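You operate a simulated robot arm through the tools that you are given. There is no shell and no other tool. Be economical: measure what you need, move in short steps, check, and stop when the job is done.

Carry out the task below with a simulated robot arm. There is one attempt and no reset: what you move stays moved.

## Task
Plug monitor one into the socket strip and switch it on.
Fine: strip switch off before the black plug goes into socket one, on again after. Where these are worked on the way, their far stop is far enough and under half their travel is too little: strip switch.

It is judged by the outcome, as a careful person would: the job done as asked, and still so three seconds after it is handed in. It fails if anything else is knocked over, pushed out of place, dropped, spilled or broken.

## Robot
A 7-joint arm with a two-finger parallel gripper, fixed in place. Base frame: the origin is at the foot of the arm, x ahead of it, y to its left, z up; the work surface is at about z = 820. Lengths are in mm, angles in degrees, forces in N, time in s.
Its first joint turns from -166.0 to 166.0 degrees. Payload 3.43 kg.
Tool frame: the origin (TCP) lies between the finger pads and is the grasp point; the fingertips stand 30 mm ahead of it; z points along the fingers, y is the line along which they close. Largest opening 94 mm; finger width 28, thickness 10; the body of the gripper, 50 by 96 mm, starts 55 mm behind the TCP.
Orientation is told as [roll, pitch, yaw] about the base's x, y, z axes, in that order, counted from this pose: with the fingers straight down and closing along the base's y, the tool's x points along the base's -x, its y along +y and its z along -z.

## Interface
- The arm moves only by the tool arm_command. Its argument "moves" is a list of rows, each an object of numbers (a shift or turn left out is 0, a gripper value left out holds the last): "x", "y", "z": the shift along the tool's x, y, z in mm; "wx", "wy", "wz": the turn, a rotation vector about the tool's x, y, z in degrees; "claw": the opening, from 0 (shut) to 1 (fully open). In form: [{"x": .., "y": .., "z": .., "wx": .., "wy": .., "wz": .., "claw": ..}, ...]. A call has 1 to 8 rows; each row shifts and turns the commanded pose from where the row before left it, along the tool's axes as they then stand. Rows are played at 5 a second. More than 50 mm and 8.6 degrees between two rows, or a gripper value outside its range, and nothing of the call is played. Where a pose cannot be reached the arm comes as near as it can. A force on the tool above 70 N (or 10 N above the force at the start of the call, whichever is more), or a blocked arm, ends the call early, and 0.2 s more pass. The fingers move at their own pace (about 45 mm/s each) and stop on an object; they squeeze with about 35 N. The grip force told is the motor's: it shows also when the fingers shut on nothing. Time passes only in rows, and 0.2 s behind the last, so rows that do not move let the fingers close. The reply holds the time, the measured pose of the TCP, the force on the tool along the base axes, the opening and the grip force, in the units named above and with some noise, with the torque about the TCP (base axes, N m) and any sound that the robot's microphone picked up.
- Cameras (640 x 400 px; columns grow to the right, rows downward): "scene" is fixed at [408.1, 651.6, 1621.7]; the picture's right is [-0.78, -0.63, 0.00], its down [-0.49, 0.60, -0.64] and it looks along [0.40, -0.50, -0.77] (base axes); focal length 374 px, centre (320, 200). "wrist" rides on the gripper at [76, 14, -103] in the tool frame; the picture's right is [-0.18, 0.98, 0.00], its down [-0.75, -0.14, -0.64] and it looks along [-0.63, -0.12, 0.77] (tool axes); focal length 243 px, centre (320, 200). There is no depth. A picture from a camera that has moved, and an enlarged one, comes with that camera's place and axes in the base frame and with its lens. The place of the scene camera against the robot may be out by one fixed shift of up to 12 mm in any direction.
- capture(camera): a new picture of that camera. No time passes.
- slide_trunk(by): slides the trunk up (or, below 0, down) by that many mm; the arm rides with it, the base frame stays. It gives what a move gives, with no picture.
- close_up(camera, box): a new picture of the part [left, top, right, bottom] of that camera's present view, enlarged. No time passes.
- hand_in(): hands the job in; it is judged then, once.

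Go step by step. Nothing tells you positions but the pictures and the camera data: compare them with the known pose of the tool, close in by small moves and look again before you grip or let go. The budget is 120 turns and 84 pictures, counting those below and the enlarged ones. Unless the task says otherwise, let go and move clear before handing in, and close with one line.

The tools are called as a command line: name --argument value ..., lists and objects as JSON in quotes. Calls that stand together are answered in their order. arm_command: Moves the arm, as the interface text tells. Its arguments: {"type":"object","properties":{"moves":{"type":"array"}},"required":["moves"]} The other tools are called the same way: slide_trunk (by) slides the trunk up or down; capture (camera) takes a picture; close_up (camera, box) takes an enlarged picture of a part of a camera's view; hand_in () hands the job in.

At the start:

```text
t: 0.0
position: [648.5, -87.5, 1133.0]
ee_rot: [0.1, 0.0, -0.1]
contact_force: [0.3, 0.5, 0.2]
moment: [0.01, -0.02, -0.04]
width: 94.0
grasp_force: 0.1
trunk travel left (down, up): [-450.0, 160.0]
```

scene: 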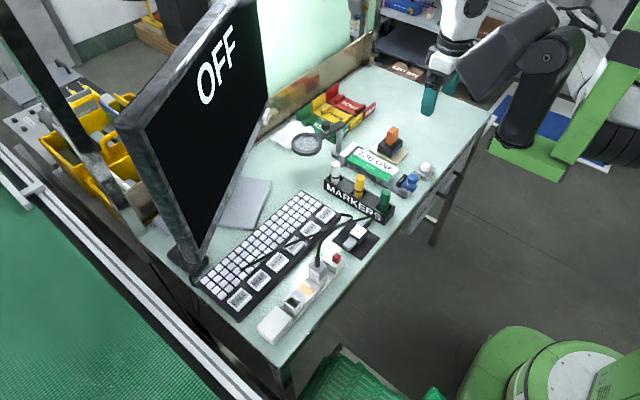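
wrist: 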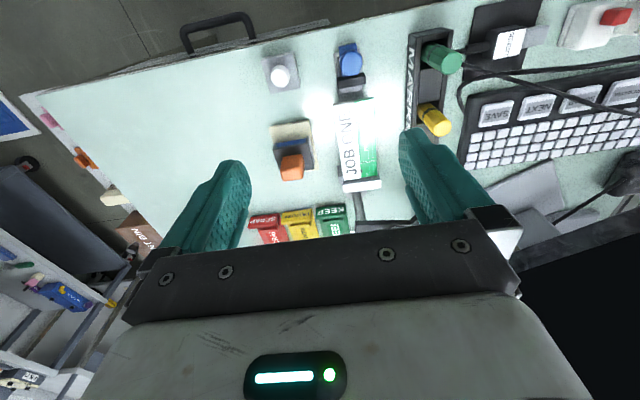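

I see a desk with a monitor (OFF), keyboard, marker stand, a socket strip at the near left end, and a plug on a dark holder. I will enlarge the strip area first.

close_up --camera "scene" --box '[240, 210, 400, 350]'

close_up --camera "wrist" --box '[440, 0, 640, 125]'

```text
2.86 times, centred on (320, 280) of scene
camera zoom: at [408.1, 651.6, 1621.7], right [-0.78, -0.63, 0.0], down [-0.49, 0.6, -0.64], along [0.4, -0.5, -0.77], focal length 1068 px, centre (320, -29)
```

zoom: 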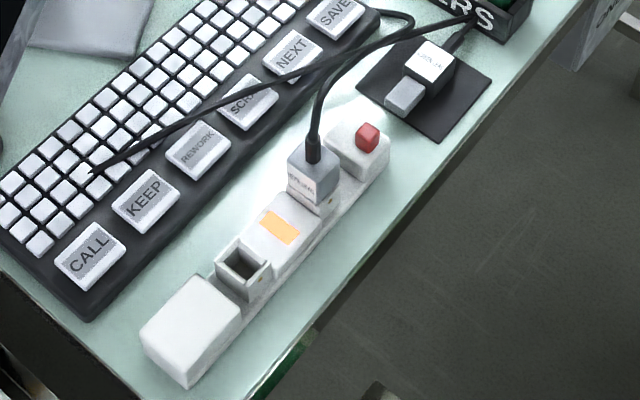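

```text
3.20 times, centred on (540, 62) of wrist
camera zoom: at [572.3, -72.0, 1236.3], right [0.19, 0.98, 0.0], down [0.75, -0.14, 0.64], along [0.63, -0.12, -0.77], focal length 776 px, centre (-384, 640)
```

zoom: 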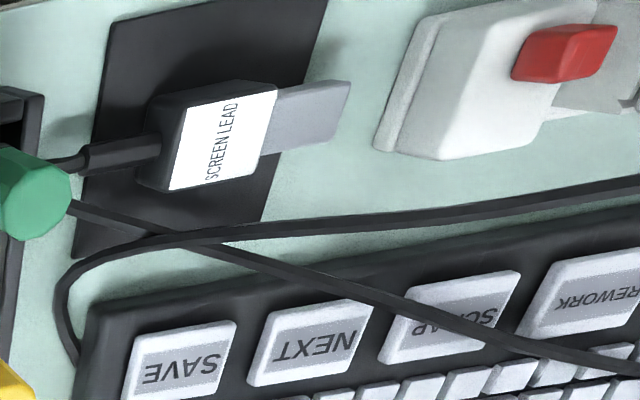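

The black SCREEN LEAD plug lies near (667,168), the red switch is near (658,275) and the empty socket near (665,420), so the strip runs along y. I'll move the wrist camera over for a better look.

arm_command --moves '[{"x": 11, "y": 45, "z": 8, "claw": 1}, {"x": 11, "y": 45, "z": 8}, {"x": 11, "y": 45, "z": 8}, {"x": 11, "y": 45, "z": 8}, {"x": 11, "y": 45, "z": 8}, {"x": 11, "y": 45, "z": 8}, {"x": 11, "y": 45, "z": 8}, {"x": 11, "y": 45, "z": 8}]'

capture --camera "wrist"

```text
t: 1.8
position: [562.3, 272.9, 1070.5]
ee_rot: [0.1, 0.0, -0.2]
contact_force: [-0.2, -0.1, 0.3]
moment: [0.06, 0.01, 0.0]
width: 94.0
grasp_force: 0.1
trunk travel left (down, up): [-450.0, 160.0]
```

```text
79 pictures are left
camera wrist: at [484.7, 287.6, 1173.3], right [0.19, 0.98, 0.0], down [0.75, -0.14, 0.64], along [0.63, -0.12, -0.77], focal length 243 px, centre (320, 200)
```

wrist: 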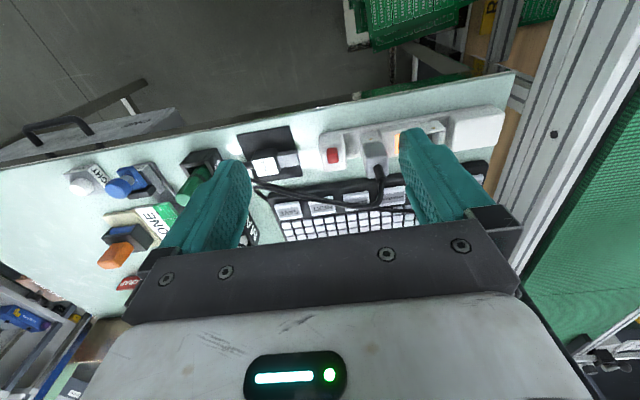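

close_up --camera "wrist" --box '[230, 95, 390, 195]'

close_up --camera "wrist" --box '[360, 90, 520, 190]'

```text
4.00 times, centred on (310, 145) of wrist
camera zoom: at [484.7, 287.6, 1173.3], right [0.19, 0.98, 0.0], down [0.75, -0.14, 0.64], along [0.63, -0.12, -0.77], focal length 970 px, centre (360, 420)
```

zoom: 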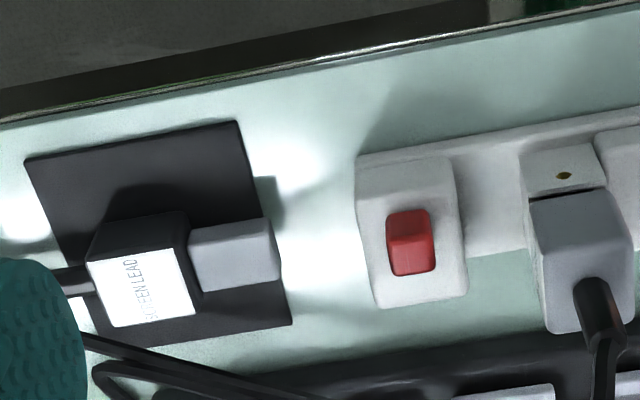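

```text
4.00 times, centred on (440, 140) of wrist
camera zoom: at [484.7, 287.6, 1173.3], right [0.19, 0.98, 0.0], down [0.75, -0.14, 0.64], along [0.63, -0.12, -0.77], focal length 970 px, centre (-160, 440)
```

zoom: 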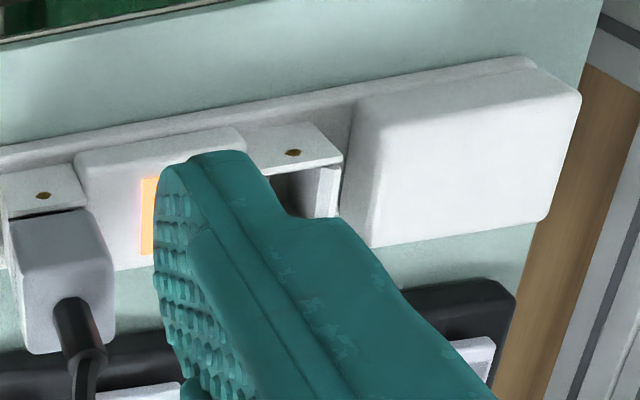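

The plug body is about 30 mm wide and 36 mm long, with a 32 mm prong pointing +y. The socket is a collar that opens upward. Next I'll go lower to see the red switch and learn what type it is.

arm_command --moves '[{"x": 1, "y": -1, "z": 45}, {"x": 1, "y": -2, "z": 45}, {"x": 10, "y": 0, "z": 30}]'

close_up --camera "wrist" --box '[200, 75, 400, 200]'

close_up --camera "scene" --box '[250, 235, 350, 335]'

```text
t: 2.6
position: [552.1, 267.7, 947.9]
ee_rot: [0.0, 0.0, 0.0]
contact_force: [-0.4, 0.3, -0.7]
moment: [0.01, -0.01, 0.0]
width: 94.2
grasp_force: 0.0
trunk travel left (down, up): [-450.0, 160.0]
```

```text
3.20 times, centred on (300, 138) of wrist
camera zoom: at [474.6, 282.5, 1052.0], right [0.19, 0.98, 0.0], down [0.75, -0.14, 0.64], along [0.63, -0.12, -0.77], focal length 776 px, centre (384, 400)
```

zoom: 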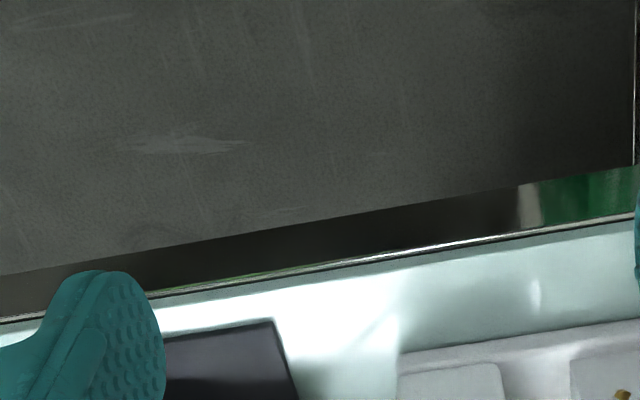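

```text
4.00 times, centred on (300, 285) of scene
camera zoom: at [408.1, 651.6, 1621.7], right [-0.78, -0.63, 0.0], down [-0.49, 0.6, -0.64], along [0.4, -0.5, -0.77], focal length 1496 px, centre (400, -140)
```

zoom: 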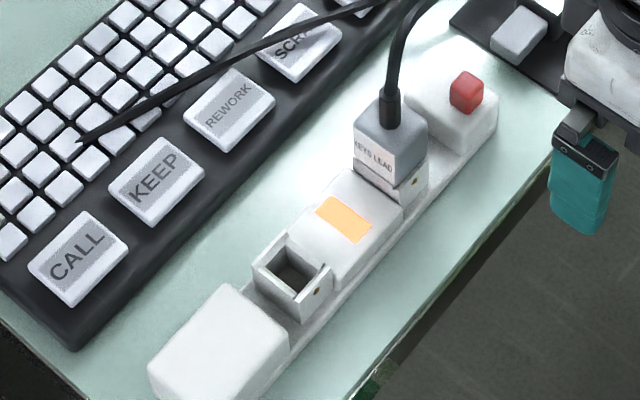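

The only empty socket is the +y one; the other holds the KEYS LEAD plug, which I will leave alone. I see the switch better below in the frame.

close_up --camera "wrist" --box '[260, 170, 420, 270]'

```text
4.00 times, centred on (340, 220) of wrist
camera zoom: at [474.6, 282.5, 1052.0], right [0.19, 0.98, 0.0], down [0.75, -0.14, 0.64], along [0.63, -0.12, -0.77], focal length 970 px, centre (240, 120)
```

zoom: 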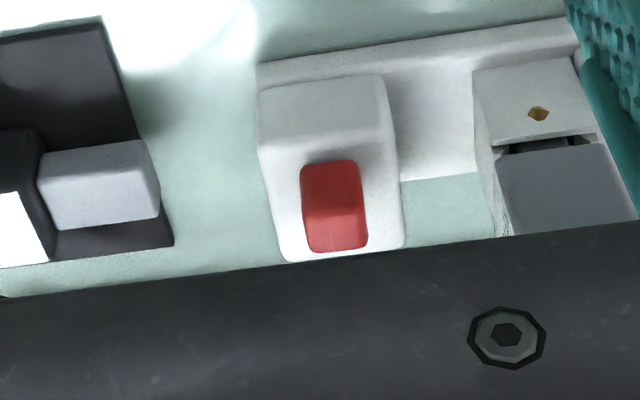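

The red block sits toward the -x side of its housing (about x 654–669, housing 645–692), which suggests a slider or toggle that moves along x. I'll tilt the camera for a lower side view.

arm_command --moves '[{"wy": -8}, {"wy": -8}, {"wy": -8}, {"wy": -6}]'

close_up --camera "wrist" --box '[220, 100, 420, 225]'

```text
t: 3.6
position: [550.3, 268.3, 948.8]
ee_rot: [0.0, -30.2, -0.1]
contact_force: [0.2, 0.0, -0.1]
moment: [0.0, 0.01, -0.03]
width: 94.0
grasp_force: 0.1
trunk travel left (down, up): [-450.0, 160.0]
```

```text
3.20 times, centred on (320, 162) of wrist
camera zoom: at [432.0, 284.0, 1000.6], right [0.16, 0.98, 0.09], down [0.33, -0.14, 0.93], along [0.93, -0.12, -0.35], focal length 776 px, centre (320, 320)
```

zoom: 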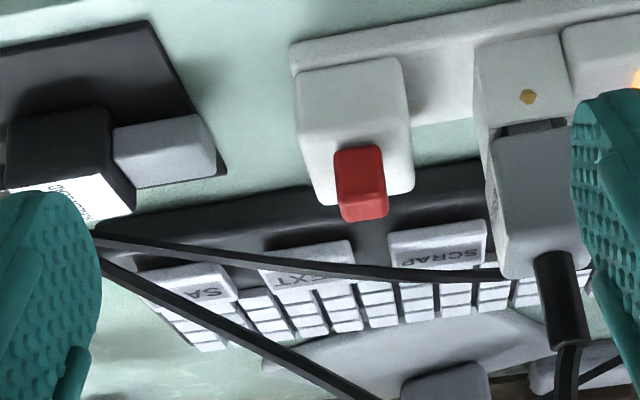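

The red block is an upright key at about x 654–669, y 265–281, top z≈876, on a housing whose top is about 858. I'll turn the tool so the fingers close along x, which suits both the switch and the plug, and close the fingers to push the key toward +x.

arm_command --moves '[{"wy": 8}, {"wy": 8}, {"wy": 8}, {"wy": 6.2}, {"wz": 8, "claw": 0}, {"wz": 8}, {"wz": 8}, {"wz": 8}]'

arm_command --moves '[{"wz": 8}, {"wz": 8}, {"wz": 8}, {"wz": 8}, {"wz": 8}, {"wz": 8}, {"wz": 8}, {"wz": 2}]'

```text
t: 5.4
position: [548.9, 270.0, 949.2]
ee_rot: [-0.1, 0.2, -32.1]
contact_force: [0.0, -0.8, 0.3]
moment: [-0.01, -0.01, -0.02]
width: 5.2
grasp_force: 0.0
trunk travel left (down, up): [-450.0, 160.0]
```

```text
t: 7.2
position: [550.0, 270.3, 949.7]
ee_rot: [-0.2, 0.0, -90.2]
contact_force: [-0.1, -0.1, -0.1]
moment: [0.02, 0.04, 0.0]
width: 0.0
grasp_force: 33.1
trunk travel left (down, up): [-450.0, 160.0]
```

Now I'll move to just -x of the key and lower with the tip at about z 865.

arm_command --moves '[{"y": 42}, {"y": 42}, {"z": 27}, {"z": 27}]'

close_up --camera "scene" --box '[290, 205, 390, 305]'

capture --camera "wrist"

```text
t: 8.2
position: [631.6, 270.3, 896.8]
ee_rot: [-0.2, 0.0, -90.1]
contact_force: [-0.5, 0.6, -0.1]
moment: [-0.02, -0.01, 0.02]
width: 0.0
grasp_force: 33.4
trunk travel left (down, up): [-450.0, 160.0]
```

```text
4.00 times, centred on (340, 255) of scene
camera zoom: at [408.1, 651.6, 1621.7], right [-0.78, -0.63, 0.0], down [-0.49, 0.6, -0.64], along [0.4, -0.5, -0.77], focal length 1496 px, centre (240, -20)
```

zoom: 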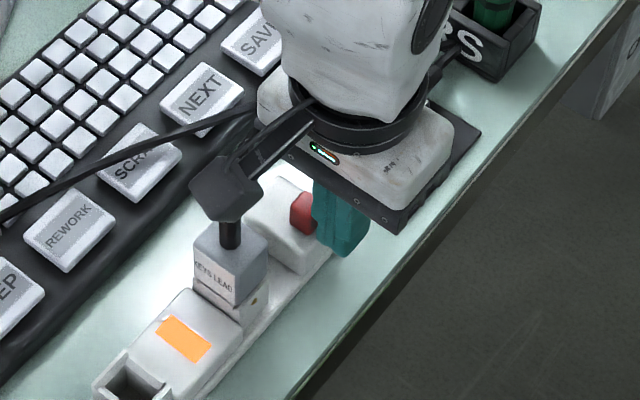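

```text
71 pictures are left
camera wrist: at [645.9, 347.0, 998.6], right [0.98, -0.19, 0.0], down [-0.14, -0.75, 0.64], along [-0.12, -0.63, -0.77], focal length 243 px, centre (320, 200)
```

wrist: 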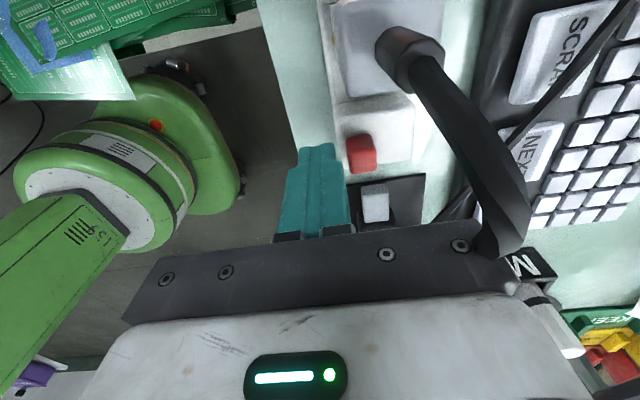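

The fingers are beside the key and the KEYS cable passes below the gripper body. I'll push toward +x in small steps and watch the force.

arm_command --moves '[{"y": 6, "z": 2}, {"y": 4}, {"y": 3}, {"y": 3}, {"y": 3}]'

close_up --camera "wrist" --box '[260, 90, 460, 215]'

```text
t: 9.4
position: [653.1, 272.4, 893.3]
ee_rot: [-0.3, -0.1, -90.1]
contact_force: [0.9, 0.1, 0.2]
moment: [-0.02, 0.01, -0.02]
width: 0.3
grasp_force: 33.1
trunk travel left (down, up): [-450.0, 160.0]
```

```text
3.20 times, centred on (360, 152) of wrist
camera zoom: at [666.4, 347.6, 995.7], right [0.98, -0.19, 0.0], down [-0.14, -0.75, 0.64], along [-0.12, -0.63, -0.77], focal length 776 px, centre (192, 352)
```

zoom: 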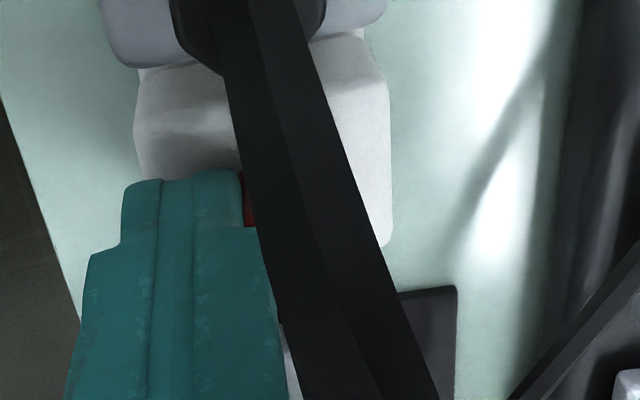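

The key seems to be moving freely ahead of the fingers. I'll continue to its stop.

arm_command --moves '[{"y": 3}, {"y": 2}, {"y": 2}, {"y": 2}]'

close_up --camera "scene" --box '[290, 205, 390, 305]'

```text
t: 10.4
position: [662.3, 272.9, 893.7]
ee_rot: [-0.2, 0.0, -90.0]
contact_force: [0.4, -0.4, -0.6]
moment: [0.0, -0.03, -0.01]
width: 0.0
grasp_force: 32.7
trunk travel left (down, up): [-450.0, 160.0]
```

```text
4.00 times, centred on (340, 255) of scene
camera zoom: at [408.1, 651.6, 1621.7], right [-0.78, -0.63, 0.0], down [-0.49, 0.6, -0.64], along [0.4, -0.5, -0.77], focal length 1496 px, centre (240, -20)
```

zoom: 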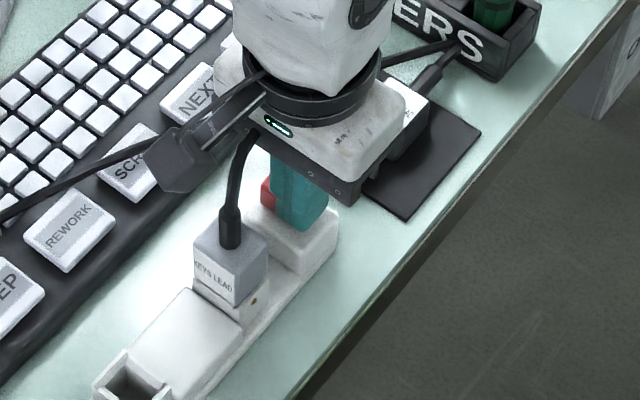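

The orange lamp has gone out, so the strip is off. I'll nudge gently to see whether the key is at its stop.

arm_command --moves '[{"y": 1}, {"y": 1}, {"y": 1}]'

```text
t: 11.2
position: [665.2, 269.7, 892.9]
ee_rot: [-0.2, 0.0, -90.2]
contact_force: [-1.6, 0.9, 0.6]
moment: [0.06, 0.0, -0.03]
width: 0.0
grasp_force: 33.4
trunk travel left (down, up): [-450.0, 160.0]
```

The key has travelled about 20 mm and the lamp is off, which is enough. I'll back off, rise and check.

arm_command --moves '[{"y": -20}, {"y": -25}, {"z": -35}, {"z": -40}, {"z": -30}]'

capture --camera "wrist"

close_up --camera "scene" --box '[260, 205, 390, 335]'

```text
t: 12.4
position: [621.1, 272.4, 999.3]
ee_rot: [-0.2, 0.1, -90.1]
contact_force: [-0.8, -0.7, 0.1]
moment: [0.01, 0.03, -0.02]
width: 0.2
grasp_force: 32.6
trunk travel left (down, up): [-450.0, 160.0]
```

```text
68 pictures are left
camera wrist: at [633.9, 348.0, 1102.7], right [0.98, -0.19, 0.0], down [-0.14, -0.75, 0.64], along [-0.12, -0.63, -0.77], focal length 243 px, centre (320, 200)
```

wrist: 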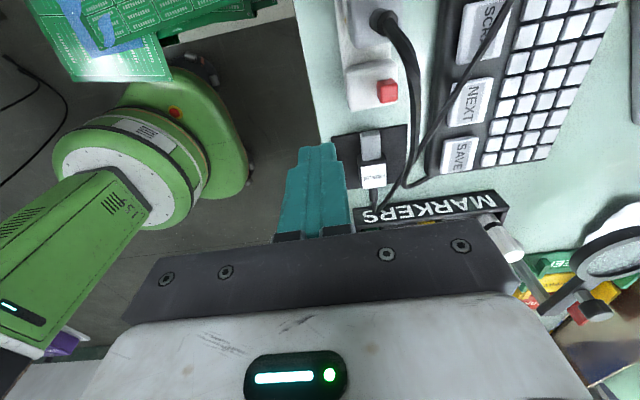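

```text
3.08 times, centred on (325, 270) of scene
camera zoom: at [408.1, 651.6, 1621.7], right [-0.78, -0.63, 0.0], down [-0.49, 0.6, -0.64], along [0.4, -0.5, -0.77], focal length 1151 px, centre (305, -15)
```

zoom: 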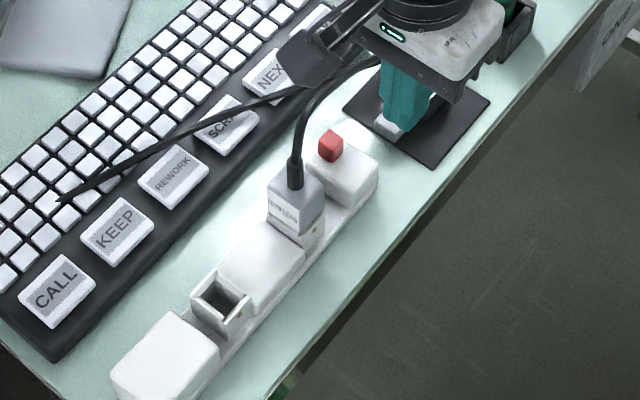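

The strip is off and its lamp is out. Now I'll measure the plug from this angle.

close_up --camera "wrist" --box '[310, 100, 470, 200]'

```text
4.00 times, centred on (390, 150) of wrist
camera zoom: at [633.9, 348.0, 1102.7], right [0.98, -0.19, 0.0], down [-0.14, -0.75, 0.64], along [-0.12, -0.63, -0.77], focal length 970 px, centre (40, 400)
```

zoom: 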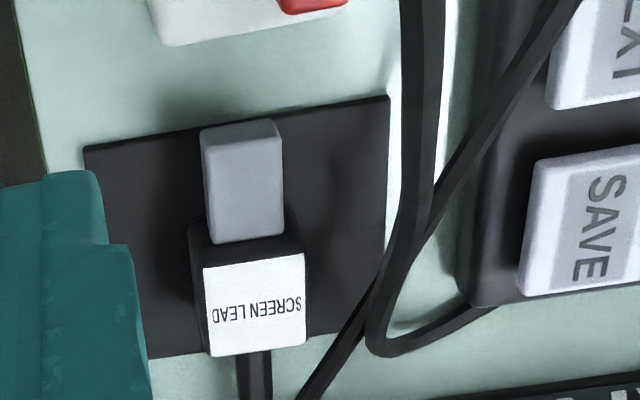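

Plug body: x 653–682, y 151–186, z 823–854; the prong reaches y≈225. Before gripping it I'll measure the socket from the +y side.

arm_command --moves '[{"x": 48}, {"x": 48}, {"x": 48}, {"x": 48}, {"x": 48, "y": 10}, {"y": 20}]'

capture --camera "wrist"

```text
t: 13.8
position: [648.1, 512.7, 999.1]
ee_rot: [-0.3, 0.0, -90.0]
contact_force: [-0.5, 0.3, 0.6]
moment: [-0.01, -0.02, -0.01]
width: 0.0
grasp_force: 33.4
trunk travel left (down, up): [-450.0, 160.0]
```

```text
65 pictures are left
camera wrist: at [662.0, 589.5, 1101.9], right [0.98, -0.18, 0.0], down [-0.14, -0.75, 0.64], along [-0.12, -0.63, -0.77], focal length 243 px, centre (320, 200)
```

wrist: 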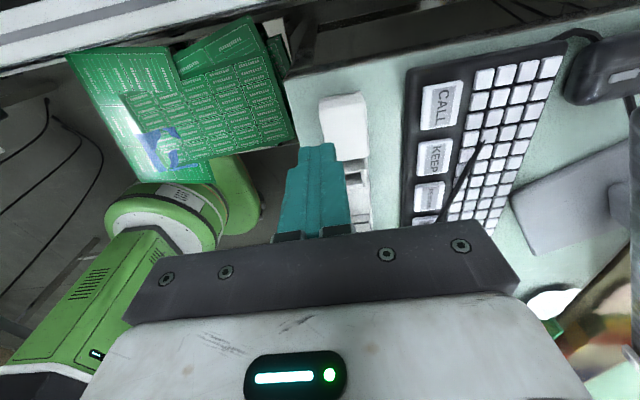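

close_up --camera "wrist" --box '[300, 85, 430, 235]'

```text
2.67 times, centred on (365, 160) of wrist
camera zoom: at [662.0, 589.5, 1101.9], right [0.98, -0.18, 0.0], down [-0.14, -0.75, 0.64], along [-0.12, -0.63, -0.77], focal length 647 px, centre (200, 307)
```

zoom: 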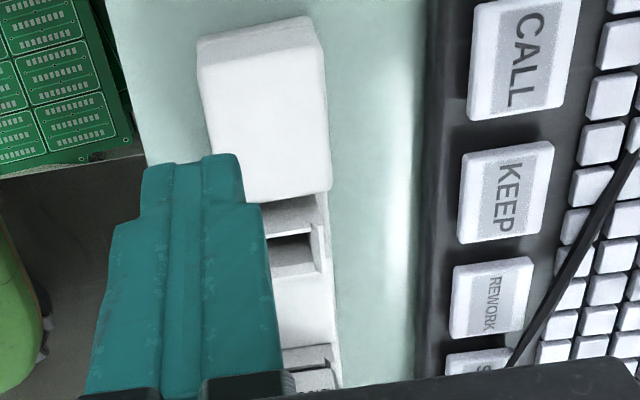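

arm_command --moves '[{"x": 5, "y": -35}, {"z": -15, "y": -35}]'

close_up --camera "wrist" --box '[340, 110, 468, 190]'

close_up --camera "wrist" --box '[350, 155, 446, 230]'

close_up --camera "scene" --box '[255, 270, 335, 330]'

```text
t: 14.4
position: [578.8, 516.5, 1014.2]
ee_rot: [-0.2, 0.0, -90.0]
contact_force: [-0.2, -0.3, -0.4]
moment: [0.0, 0.02, -0.03]
width: 0.1
grasp_force: 33.1
trunk travel left (down, up): [-450.0, 160.0]
```

```text
5.00 times, centred on (404, 150) of wrist
camera zoom: at [592.1, 592.6, 1116.5], right [0.98, -0.19, 0.0], down [-0.14, -0.75, 0.64], along [-0.12, -0.63, -0.77], focal length 1213 px, centre (-100, 450)
```

zoom: 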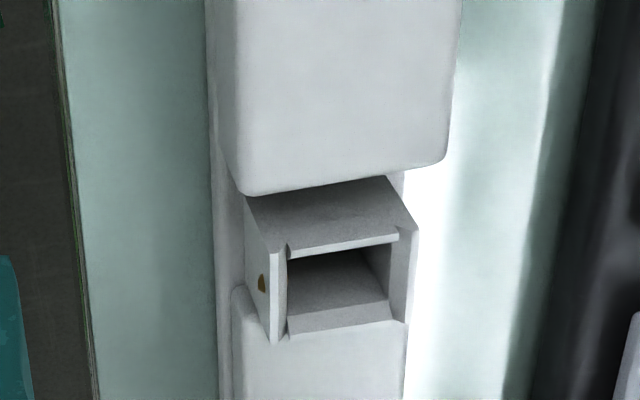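

```text
5.33 times, centred on (398, 192) of wrist
camera zoom: at [592.1, 592.6, 1116.5], right [0.98, -0.19, 0.0], down [-0.14, -0.75, 0.64], along [-0.12, -0.63, -0.77], focal length 1294 px, centre (-96, 240)
```

zoom: 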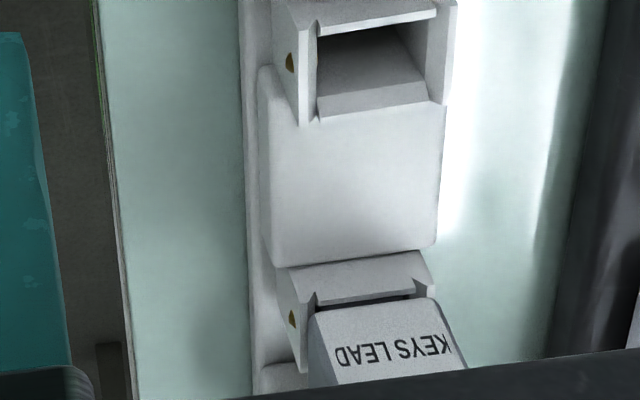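

```text
6.67 times, centred on (295, 300) of scene
camera zoom: at [408.1, 651.6, 1621.7], right [-0.78, -0.63, 0.0], down [-0.49, 0.6, -0.64], along [0.4, -0.5, -0.77], focal length 2493 px, centre (487, -467)
```

zoom: 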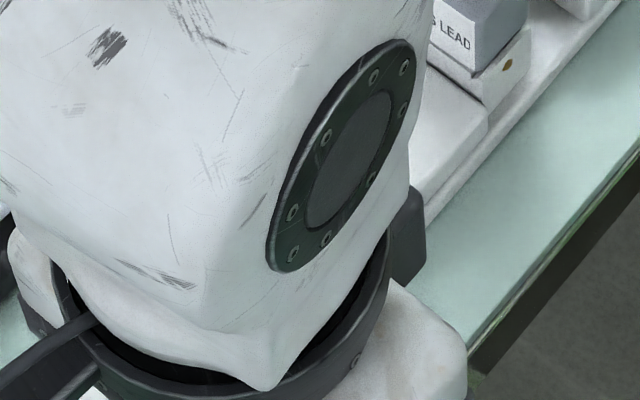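

Socket opening: centre ≈ (669, 413), rim z≈860. The seated KEYS plug rests on its rim, so the plug must be turned prong-down with its label facing +y. I'll go above the plug with the fingers part open.

arm_command --moves '[{"x": -45, "y": 11, "claw": 0.55}, {"x": -45, "y": 11}, {"x": -45, "y": 11}, {"x": -45, "y": 11}, {"x": -45, "y": 11}, {"x": -45, "y": 11}, {"x": -45, "y": 11}, {"x": -45, "y": 11.7}]'

arm_command --moves '[{"wy": 7.5}, {"wy": 7.5}, {"wy": 7.5}, {"wy": 7.5}]'

capture --camera "wrist"

```text
t: 16.2
position: [668.8, 155.8, 1012.1]
ee_rot: [-0.3, 0.0, -90.0]
contact_force: [-0.2, 0.4, 0.4]
moment: [0.02, 0.02, 0.0]
width: 51.7
grasp_force: 0.0
trunk travel left (down, up): [-450.0, 160.0]
```

```text
t: 17.2
position: [669.9, 154.9, 1013.6]
ee_rot: [-0.2, 30.1, -90.0]
contact_force: [-0.2, 0.1, -0.4]
moment: [-0.01, 0.01, 0.03]
width: 51.6
grasp_force: 0.1
trunk travel left (down, up): [-450.0, 160.0]
```

```text
60 pictures are left
camera wrist: at [682.4, 170.8, 1140.7], right [0.98, -0.16, -0.1], down [-0.14, -0.97, 0.18], along [-0.12, -0.16, -0.98], focal length 243 px, centre (320, 200)
```

wrist: 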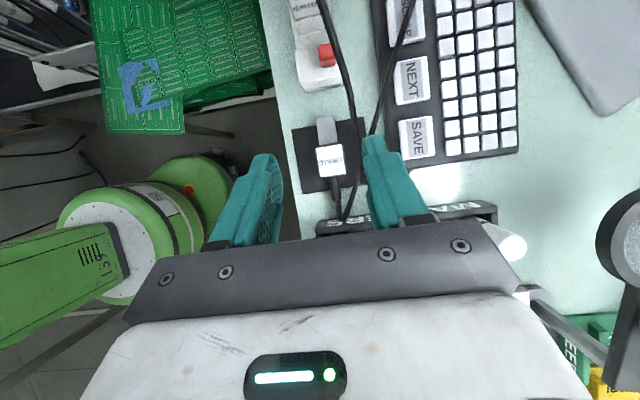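

arm_command --moves '[{"x": -18, "y": -1, "z": 35, "claw": 0.46}, {"x": -18, "y": -1, "z": 35}, {"x": -12, "z": 25}]'

close_up --camera "wrist" --box '[220, 80, 444, 220]'

close_up --camera "scene" --box '[310, 165, 430, 265]'

```text
t: 18.0
position: [666.4, 161.4, 905.5]
ee_rot: [-0.2, 30.0, -90.2]
contact_force: [-0.3, 0.3, -0.1]
moment: [0.01, -0.03, -0.01]
width: 43.2
grasp_force: 0.0
trunk travel left (down, up): [-450.0, 160.0]
```

```text
2.86 times, centred on (332, 150) of wrist
camera zoom: at [679.6, 175.7, 1033.6], right [0.98, -0.16, -0.1], down [-0.14, -0.97, 0.18], along [-0.12, -0.16, -0.98], focal length 693 px, centre (286, 343)
```

zoom: 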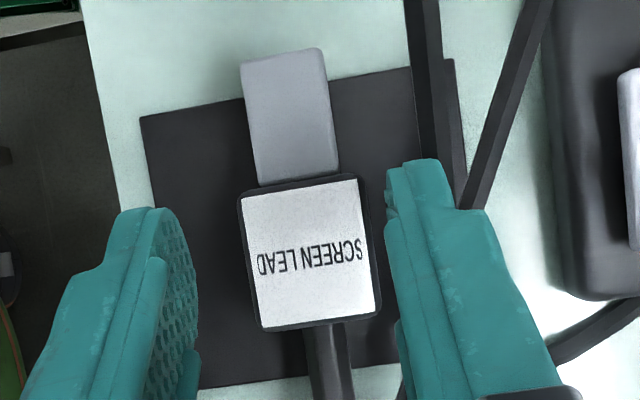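

```text
4.00 times, centred on (370, 215) of scene
camera zoom: at [408.1, 651.6, 1621.7], right [-0.78, -0.63, 0.0], down [-0.49, 0.6, -0.64], along [0.4, -0.5, -0.77], focal length 1496 px, centre (120, 140)
```

zoom: 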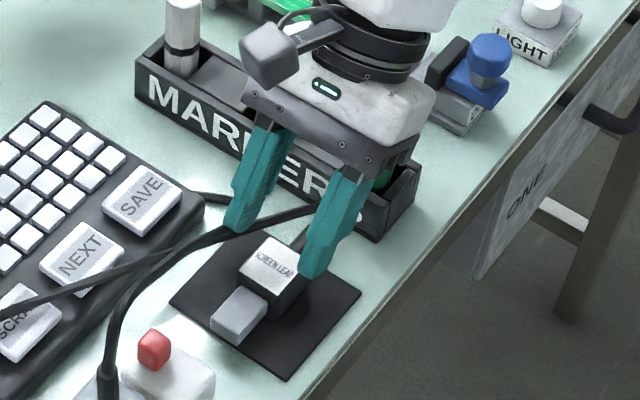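

The plug is confirmed at (667.5, 168.7). I'll narrow the opening and descend the last 45 mm so the fingers straddle the plug body.

arm_command --moves '[{"x": -9, "y": 1.1, "z": 12, "claw": 0.39}, {"x": -9, "z": 12}, {"x": -6, "z": 8}]'

close_up --camera "wrist" --box '[220, 80, 444, 220]'

```text
t: 18.8
position: [667.8, 156.5, 866.1]
ee_rot: [-0.2, 30.0, -90.0]
contact_force: [0.4, 0.0, 0.6]
moment: [0.01, -0.01, -0.01]
width: 36.2
grasp_force: 0.0
trunk travel left (down, up): [-450.0, 160.0]
```

```text
2.86 times, centred on (332, 150) of wrist
camera zoom: at [680.7, 171.2, 993.5], right [0.98, -0.16, -0.1], down [-0.14, -0.97, 0.18], along [-0.12, -0.16, -0.98], focal length 693 px, centre (286, 343)
```

zoom: 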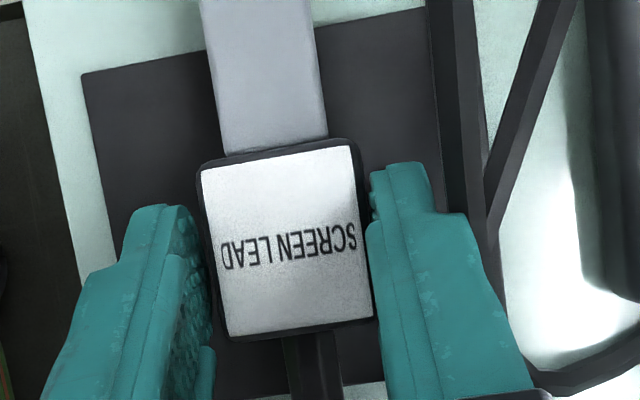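

The fingers straddle the body. I'll go 5 mm lower and close.

arm_command --moves '[{"x": -2.5, "z": 4.5}, {"claw": 0.2}, {"claw": 0.2}, {"claw": 0.2}, {"claw": 0.2}]'

arm_command --moves '[{"x": 5, "z": -9}, {"x": 5, "z": -9}, {"x": 10, "z": -17}, {"x": 10, "z": -17}, {"x": 15, "z": -26}, {"x": 15, "z": -26}]'

capture --camera "wrist"

capture --camera "scene"

```text
t: 20.0
position: [666.7, 157.1, 863.4]
ee_rot: [0.0, 30.2, -90.3]
contact_force: [8.8, -5.0, 34.3]
moment: [-0.07, -0.25, -0.09]
width: 33.1
grasp_force: 34.8
trunk travel left (down, up): [-450.0, 160.0]
```

```text
t: 21.4
position: [667.7, 157.3, 982.0]
ee_rot: [-0.3, 30.1, -90.1]
contact_force: [-0.6, -0.3, 0.1]
moment: [-0.02, -0.02, 0.0]
width: 32.9
grasp_force: 34.7
trunk travel left (down, up): [-450.0, 160.0]
```

```text
56 pictures are left
camera wrist: at [681.5, 171.6, 1109.6], right [0.98, -0.16, -0.1], down [-0.14, -0.97, 0.18], along [-0.12, -0.16, -0.98], focal length 243 px, centre (320, 200)
```

wrist: 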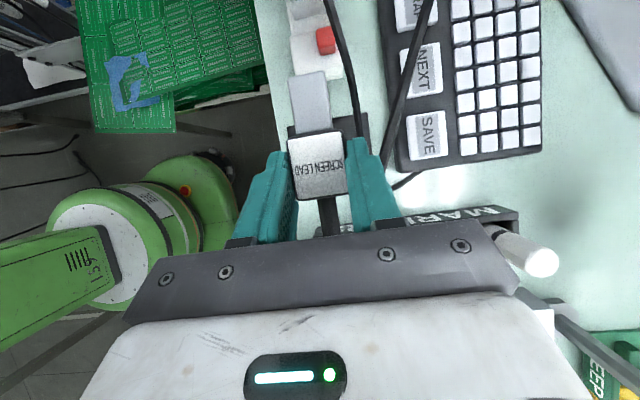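

```text
55 pictures are left
```

scene: 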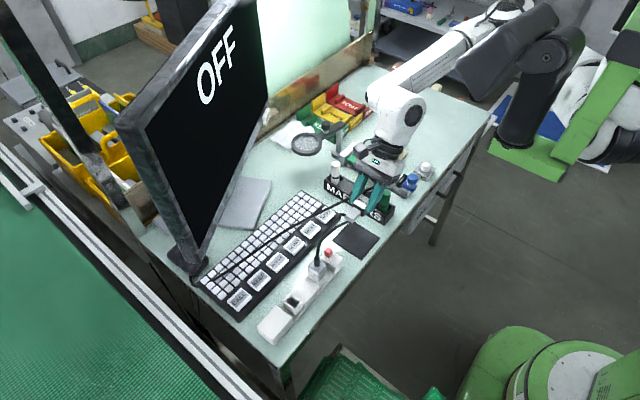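

The plug is gripped and lifted. I'll check how it sits in the fingers.

close_up --camera "wrist" --box '[220, 60, 444, 240]'

```text
2.22 times, centred on (332, 150) of wrist
camera zoom: at [681.5, 171.6, 1109.6], right [0.98, -0.16, -0.1], down [-0.14, -0.97, 0.18], along [-0.12, -0.16, -0.98], focal length 539 px, centre (293, 311)
```

zoom: 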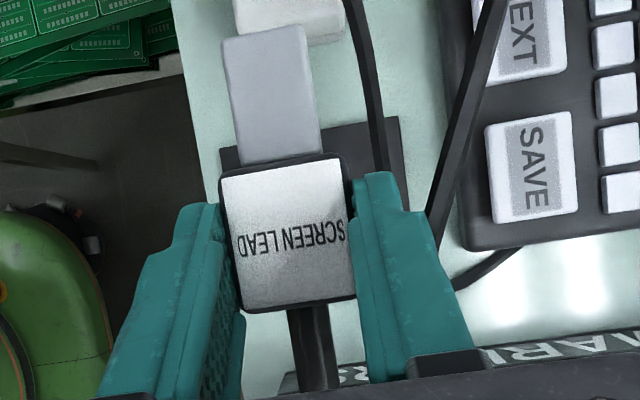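

The plug sits square in the fingers, with its centre at TCP + (-0.7, +11.6, -25). I'll raise it and carry it over the socket's +y side.

arm_command --moves '[{"x": 25, "z": -41}, {"x": 34.8, "z": 20.1}, {"x": 34.8, "z": 20.1}, {"x": 34.8, "z": 20.1}, {"x": 34.8, "z": 20.1}, {"x": 34.8, "z": 20.1}, {"x": 34.8, "z": 20.1}, {"x": 34.8, "y": 2, "z": 20.1}]'

arm_command --moves '[{"wy": -7.5}, {"wy": -7.5}, {"wy": -7.5}, {"wy": -7.5}, {"wy": -7.5}, {"wy": -7.5}, {"wy": -7.5}, {"wy": -7.5}]'

capture --camera "scene"

```text
t: 23.2
position: [670.4, 438.2, 1029.3]
ee_rot: [-0.3, 29.9, -90.2]
contact_force: [0.5, 0.4, -0.2]
moment: [0.0, 0.02, -0.02]
width: 33.1
grasp_force: 35.2
trunk travel left (down, up): [-450.0, 160.0]
```

```text
t: 25.0
position: [671.3, 439.7, 1029.8]
ee_rot: [-0.3, -30.2, -89.9]
contact_force: [1.2, 0.0, 0.0]
moment: [0.01, -0.01, 0.0]
width: 32.6
grasp_force: 34.9
trunk travel left (down, up): [-450.0, 160.0]
```

```text
53 pictures are left
```

scene: 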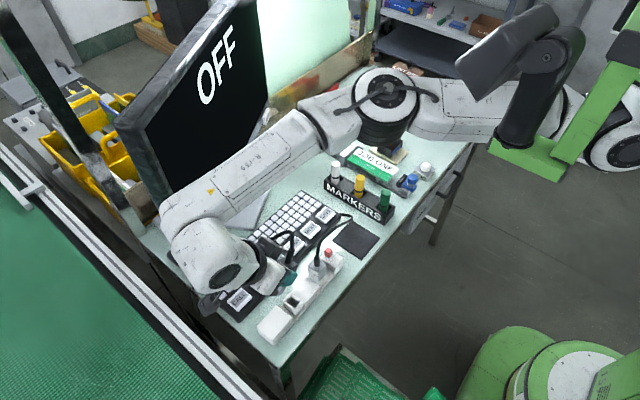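

The arm is clear of the monitor. I'll finish the rotation to prong-down.

arm_command --moves '[{"wy": -7.5}, {"wy": -7.5}, {"wy": -7.5}, {"wy": -7.3}]'

capture --camera "wrist"

close_up --camera "scene" --box '[140, 190, 360, 350]'

```text
t: 25.8
position: [725.6, 368.1, 1027.7]
ee_rot: [-0.3, -50.0, -98.9]
contact_force: [-1.2, 1.2, -1.4]
moment: [0.0, -0.06, 0.08]
width: 32.9
grasp_force: 35.3
out of reach, approached as far as the arm can: row 3
trunk travel left (down, up): [-450.0, 160.0]
stopped in row 3: the arm was blocked; the commanded pose is now the measured one
```

```text
52 pictures are left
camera wrist: at [759.7, 491.8, 1036.3], right [0.95, -0.27, 0.14], down [-0.13, 0.03, 0.99], along [-0.27, -0.96, -0.01], focal length 243 px, centre (320, 200)
```

wrist: 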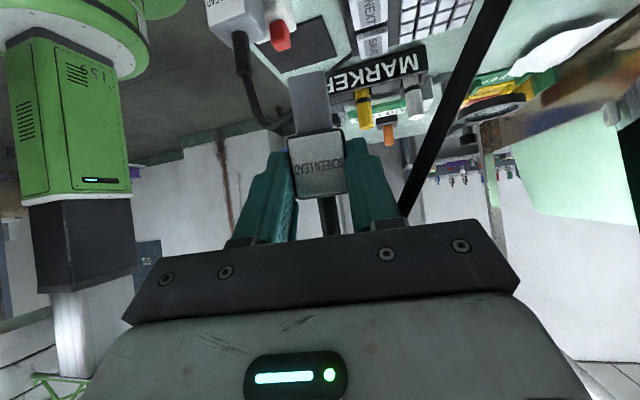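

```text
2.50 times, centred on (250, 270) of scene
camera zoom: at [408.1, 651.6, 1621.7], right [-0.78, -0.63, 0.0], down [-0.49, 0.6, -0.64], along [0.4, -0.5, -0.77], focal length 935 px, centre (495, 25)
```

zoom: 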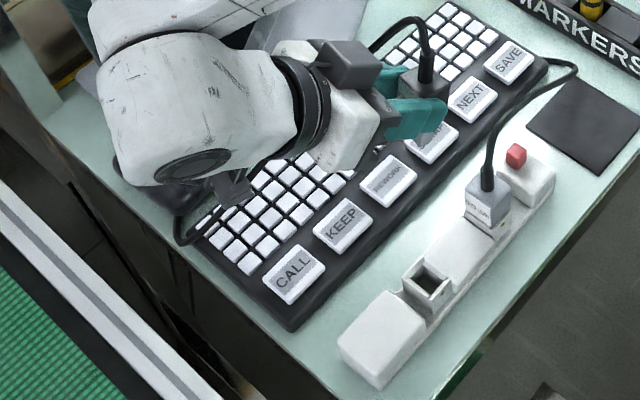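

The arm ran out of reach at that tilt and drifted, though the plug is still held. I'll restore the previous 30° pose, then lower the trunk to gain reach.

arm_command --moves '[{"wy": 7}, {"wy": 7}, {"wy": 6}, {"wx": -2.2, "wz": -3.9}, {"wx": -2.2, "wz": -3.8}, {"x": 30, "y": -27, "z": -18}, {"x": 31, "y": -27, "z": -18}]'

slide_trunk --by -60

```text
t: 27.4
position: [671.0, 440.6, 1029.3]
ee_rot: [-0.1, -29.8, -90.0]
contact_force: [0.1, -0.5, -0.3]
moment: [-0.01, 0.01, 0.02]
width: 33.0
grasp_force: 35.0
trunk travel left (down, up): [-450.0, 160.0]
```

```text
t: 28.4
position: [670.5, 440.3, 969.4]
ee_rot: [-0.1, -29.8, -89.9]
contact_force: [-0.5, -0.2, -0.2]
moment: [0.02, 0.0, -0.01]
width: 32.9
grasp_force: 34.7
trunk travel left (down, up): [-390.0, 220.0]
```

arm_command --moves '[{"x": -15, "z": -26}, {"x": -15, "z": -26}, {"x": -15, "z": -26}]'

slide_trunk --by -80

arm_command --moves '[{"x": -15, "z": -26}, {"x": -10, "z": -17.3}, {"wy": -5}, {"wy": -5}, {"wy": -5}, {"wy": -5}]'

```text
t: 29.2
position: [670.1, 439.4, 1061.1]
ee_rot: [-0.1, -29.9, -89.9]
contact_force: [0.6, -0.2, -0.4]
moment: [-0.01, 0.01, 0.01]
width: 32.9
grasp_force: 35.0
trunk travel left (down, up): [-390.0, 220.0]
```

```text
t: 30.4
position: [669.3, 439.9, 979.3]
ee_rot: [-0.3, -29.9, -89.8]
contact_force: [0.0, 0.5, -0.1]
moment: [0.01, 0.02, -0.01]
width: 33.0
grasp_force: 35.3
trunk travel left (down, up): [-310.0, 300.0]
```

```text
t: 31.4
position: [756.1, 348.4, 1019.4]
ee_rot: [-2.0, -38.6, -101.8]
contact_force: [0.5, 0.4, 0.0]
moment: [0.02, 0.03, 0.0]
width: 32.9
grasp_force: 35.1
trunk travel left (down, up): [-310.0, 300.0]
stopped in row 4: the arm was blocked; the commanded pose is now the measured one
```

Lowering made it worse, so the limit is the wrist bend, and a higher trunk should help. I'll restore the pose and raise the trunk.

arm_command --moves '[{"wy": 4.3}, {"wy": 4.4}, {"wx": -4, "wz": -5.1}, {"wx": -4, "wz": -5.1}, {"x": 24, "y": -29, "z": -19}, {"x": 24, "y": -29, "z": -19}, {"x": 23, "y": -28, "z": -19}]'

slide_trunk --by 140

```text
t: 33.0
position: [680.6, 432.2, 1023.6]
ee_rot: [-0.4, -30.4, -91.1]
contact_force: [-0.5, 0.1, -1.1]
moment: [0.02, 0.04, 0.02]
width: 32.8
grasp_force: 35.1
trunk travel left (down, up): [-310.0, 300.0]
```

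```text
t: 34.6
position: [679.0, 434.0, 1164.5]
ee_rot: [-0.4, -30.3, -90.8]
contact_force: [0.1, 0.4, -0.1]
moment: [0.0, 0.02, -0.01]
width: 32.9
grasp_force: 34.7
trunk travel left (down, up): [-450.0, 160.0]
```

arm_command --moves '[{"x": 21.7, "z": 37.5}, {"x": 21.7, "z": 37.5}, {"x": 21.7, "z": 37.5, "y": -8}]'

slide_trunk --by 160

arm_command --moves '[{"x": 21.7, "z": 37.5}, {"x": 21.7, "z": 37.5}, {"x": 21.7, "z": 37.5}, {"x": 10, "z": 16}]'

arm_command --moves '[{"wy": -4}, {"wy": -4}, {"wy": -4}, {"wy": -4}]'

```text
t: 35.4
position: [664.8, 443.7, 1041.2]
ee_rot: [0.3, -30.0, -90.1]
contact_force: [0.3, 1.0, -0.6]
moment: [0.03, -0.02, 0.01]
width: 33.0
grasp_force: 35.0
trunk travel left (down, up): [-450.0, 160.0]
```

```text
t: 37.2
position: [666.0, 443.0, 1202.3]
ee_rot: [0.3, -29.9, -90.1]
contact_force: [0.5, 0.1, -0.5]
moment: [-0.01, 0.0, 0.01]
width: 32.7
grasp_force: 35.3
trunk travel left (down, up): [-610.0, 0.0]
```

```text
t: 38.2
position: [664.9, 444.9, 1053.8]
ee_rot: [0.3, -30.0, -90.2]
contact_force: [-1.0, 0.1, -0.5]
moment: [-0.03, -0.03, 0.02]
width: 33.1
grasp_force: 35.0
trunk travel left (down, up): [-610.0, 0.0]
```

```text
t: 39.2
position: [659.9, 434.2, 1056.8]
ee_rot: [0.3, -46.1, -90.2]
contact_force: [0.4, 0.2, -0.9]
moment: [-0.01, 0.03, 0.03]
width: 32.7
grasp_force: 35.3
out of reach, approached as far as the arm can: row 4
trunk travel left (down, up): [-610.0, 0.0]
```

Tilting further isn't reachable here. Better plan: lay the plug back on its pad with the prong pointing +x, then regrip it more from its cable end so that insertion needs only a small tilt. First I'll undo the rotation.

arm_command --moves '[{"wy": 8}, {"wy": 8}, {"wy": 8}, {"wy": 8}, {"wy": 8}, {"wy": 8}, {"wy": 8}, {"wy": 8}]'

arm_command --moves '[{"wy": 6}, {"wy": 6}, {"x": 20, "z": -34.6}, {"x": 20, "z": -34.6}]'

slide_trunk --by -110

```text
t: 41.0
position: [659.3, 435.6, 1057.0]
ee_rot: [0.4, 18.1, -89.8]
contact_force: [1.3, 0.0, -1.2]
moment: [0.01, 0.01, -0.01]
width: 33.1
grasp_force: 34.7
trunk travel left (down, up): [-610.0, 0.0]
```

```text
t: 42.0
position: [658.7, 433.9, 1136.9]
ee_rot: [0.3, 30.0, -89.7]
contact_force: [0.1, 0.4, -0.2]
moment: [-0.03, 0.02, 0.0]
width: 32.9
grasp_force: 34.5
trunk travel left (down, up): [-610.0, 0.0]
```

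```text
t: 43.5
position: [658.9, 434.1, 1027.4]
ee_rot: [0.3, 30.0, -89.8]
contact_force: [0.6, 0.0, -1.3]
moment: [0.0, -0.02, 0.01]
width: 32.9
grasp_force: 34.5
trunk travel left (down, up): [-500.0, 110.0]
```

Now I'll carry the plug back over the pad area and turn it so the prong points +x.

arm_command --moves '[{"x": -32.4, "y": -6, "z": -18.7}, {"x": -32.4, "y": -6, "z": -18.7}, {"x": -32.4, "y": -6, "z": -18.7}, {"x": -32.4, "y": -6, "z": -18.7}, {"x": -32.4, "y": -6, "z": -18.7}, {"x": -32.4, "y": -5, "z": -18.7}, {"x": -32.4, "y": -5, "z": -18.7}]'

arm_command --moves '[{"wx": -4, "wz": 6.93}, {"wx": -4, "wz": 6.93}, {"wx": -4, "wz": 6.93}, {"wx": -4, "wz": 6.93}, {"wx": -4, "wz": 6.93}, {"wx": -4, "wz": 6.93}]'

```text
t: 45.1
position: [618.1, 173.2, 1026.5]
ee_rot: [0.3, 30.0, -89.7]
contact_force: [0.3, 0.4, -1.1]
moment: [-0.03, 0.02, -0.01]
width: 32.8
grasp_force: 35.0
trunk travel left (down, up): [-500.0, 110.0]
```

```text
t: 46.5
position: [618.6, 173.9, 1025.8]
ee_rot: [0.3, 30.2, -138.1]
contact_force: [-0.6, 0.3, -1.2]
moment: [0.01, 0.02, 0.0]
width: 33.0
grasp_force: 34.8
trunk travel left (down, up): [-500.0, 110.0]
```

arm_command --moves '[{"wx": -4, "wz": 6.93}, {"wx": -4, "wz": 6.93}, {"wx": -4, "wz": 6.93}, {"wx": -4, "wz": 6.93}, {"wx": -4, "wz": 6.93}, {"wx": -1, "wz": 1.6}]'

capture --camera "wrist"

capture --camera "scene"

```text
t: 47.9
position: [618.6, 173.3, 1026.8]
ee_rot: [0.1, 30.3, 180.1]
contact_force: [0.6, 0.2, -1.2]
moment: [0.02, 0.02, 0.0]
width: 32.9
grasp_force: 34.6
trunk travel left (down, up): [-500.0, 110.0]
```

```text
50 pictures are left
camera wrist: at [631.8, 158.8, 1154.6], right [-0.16, -0.98, -0.09], down [-0.97, 0.14, 0.17], along [-0.16, 0.12, -0.98], focal length 243 px, centre (320, 200)
```

wrist: 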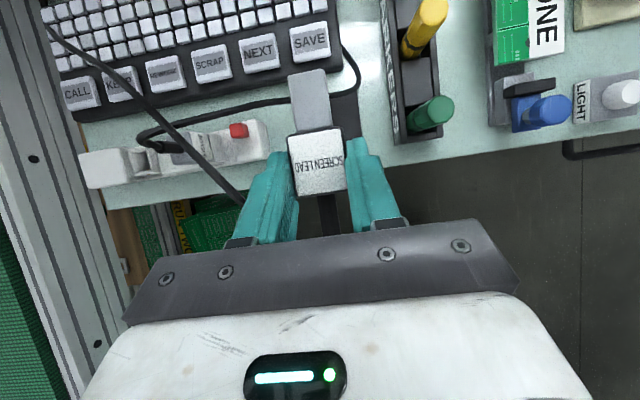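

```text
49 pictures are left
```

scene: 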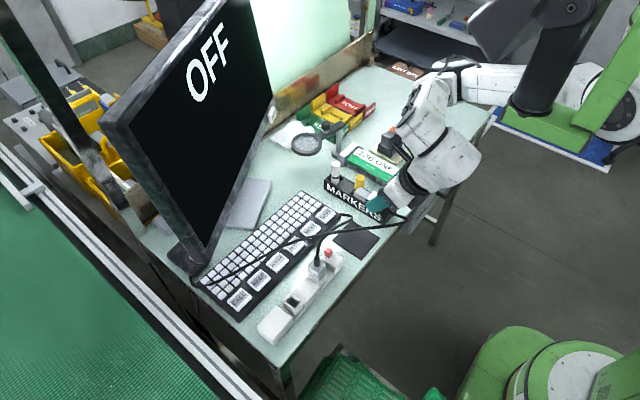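

The prong now points +x. However, the monitor looks slightly shifted compared with the first picture, so I'll check it.

close_up --camera "scene" --box '[80, 0, 400, 200]'

close_up --camera "scene" --box '[80, 150, 320, 300]'

```text
2.00 times, centred on (240, 100) of scene
camera zoom: at [408.1, 651.6, 1621.7], right [-0.78, -0.63, 0.0], down [-0.49, 0.6, -0.64], along [0.4, -0.5, -0.77], focal length 748 px, centre (480, 400)
```

zoom: 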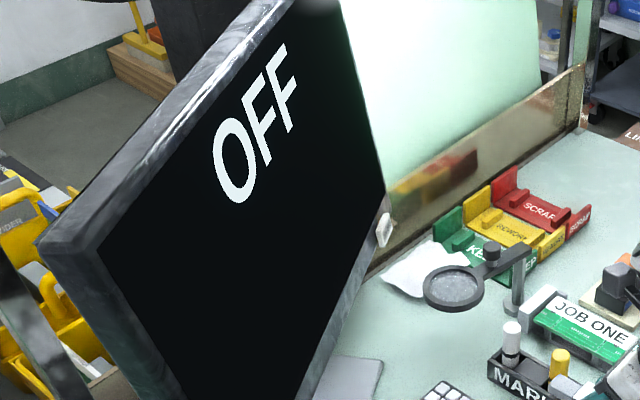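

```text
2.67 times, centred on (200, 225) of scene
camera zoom: at [408.1, 651.6, 1621.7], right [-0.78, -0.63, 0.0], down [-0.49, 0.6, -0.64], along [0.4, -0.5, -0.77], focal length 997 px, centre (640, 133)
```

zoom: 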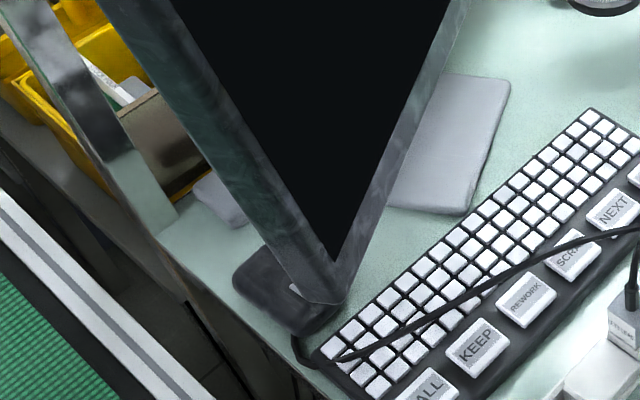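

The monitor does look a little turned, probably nudged when the arm hit its limit; I'll come back to that. Now I'll lower the plug onto its pad with the prong pointing +x.

arm_command --moves '[{"x": -17.7, "z": 36.2}, {"x": -17.7, "z": 36.2}, {"x": -17.7, "z": 36.2}, {"x": -10, "z": 20}]'

capture --camera "wrist"

close_up --camera "scene" --box '[290, 165, 430, 285]'

```text
t: 48.9
position: [628.2, 172.8, 885.8]
ee_rot: [0.0, 30.3, -180.0]
contact_force: [-0.5, 0.9, -0.1]
moment: [0.01, -0.01, 0.0]
width: 32.7
grasp_force: 35.4
trunk travel left (down, up): [-500.0, 110.0]
```

```text
46 pictures are left
camera wrist: at [642.3, 158.2, 1013.2], right [-0.16, -0.98, -0.09], down [-0.97, 0.14, 0.17], along [-0.16, 0.12, -0.98], focal length 243 px, centre (320, 200)
```

wrist: 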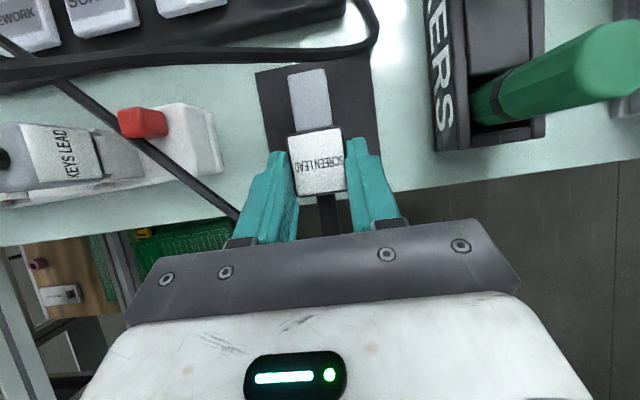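

```text
3.33 times, centred on (360, 225) of scene
camera zoom: at [408.1, 651.6, 1621.7], right [-0.78, -0.63, 0.0], down [-0.49, 0.6, -0.64], along [0.4, -0.5, -0.77], focal length 1247 px, centre (187, 117)
```

zoom: 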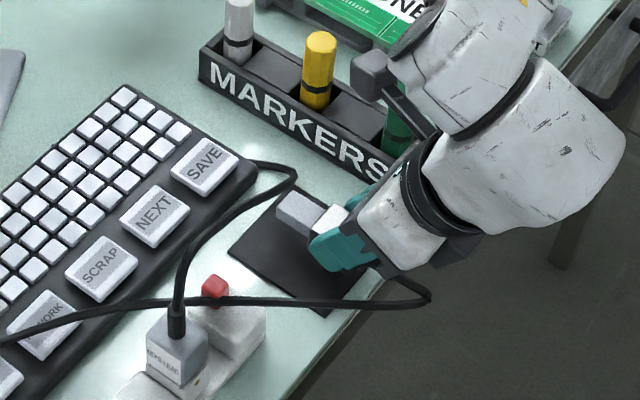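

Clear all round. I'll lower the last 21 mm and release.

arm_command --moves '[{"x": -5, "z": 8.7}, {"x": -4, "z": 6.9}, {"x": -1.5, "z": 2.4}]'

```text
t: 49.7
position: [629.9, 172.3, 865.1]
ee_rot: [0.0, 30.3, -179.8]
contact_force: [-2.1, -1.9, 14.0]
moment: [-0.02, -0.07, -0.02]
width: 32.6
grasp_force: 35.1
trunk travel left (down, up): [-500.0, 110.0]
```

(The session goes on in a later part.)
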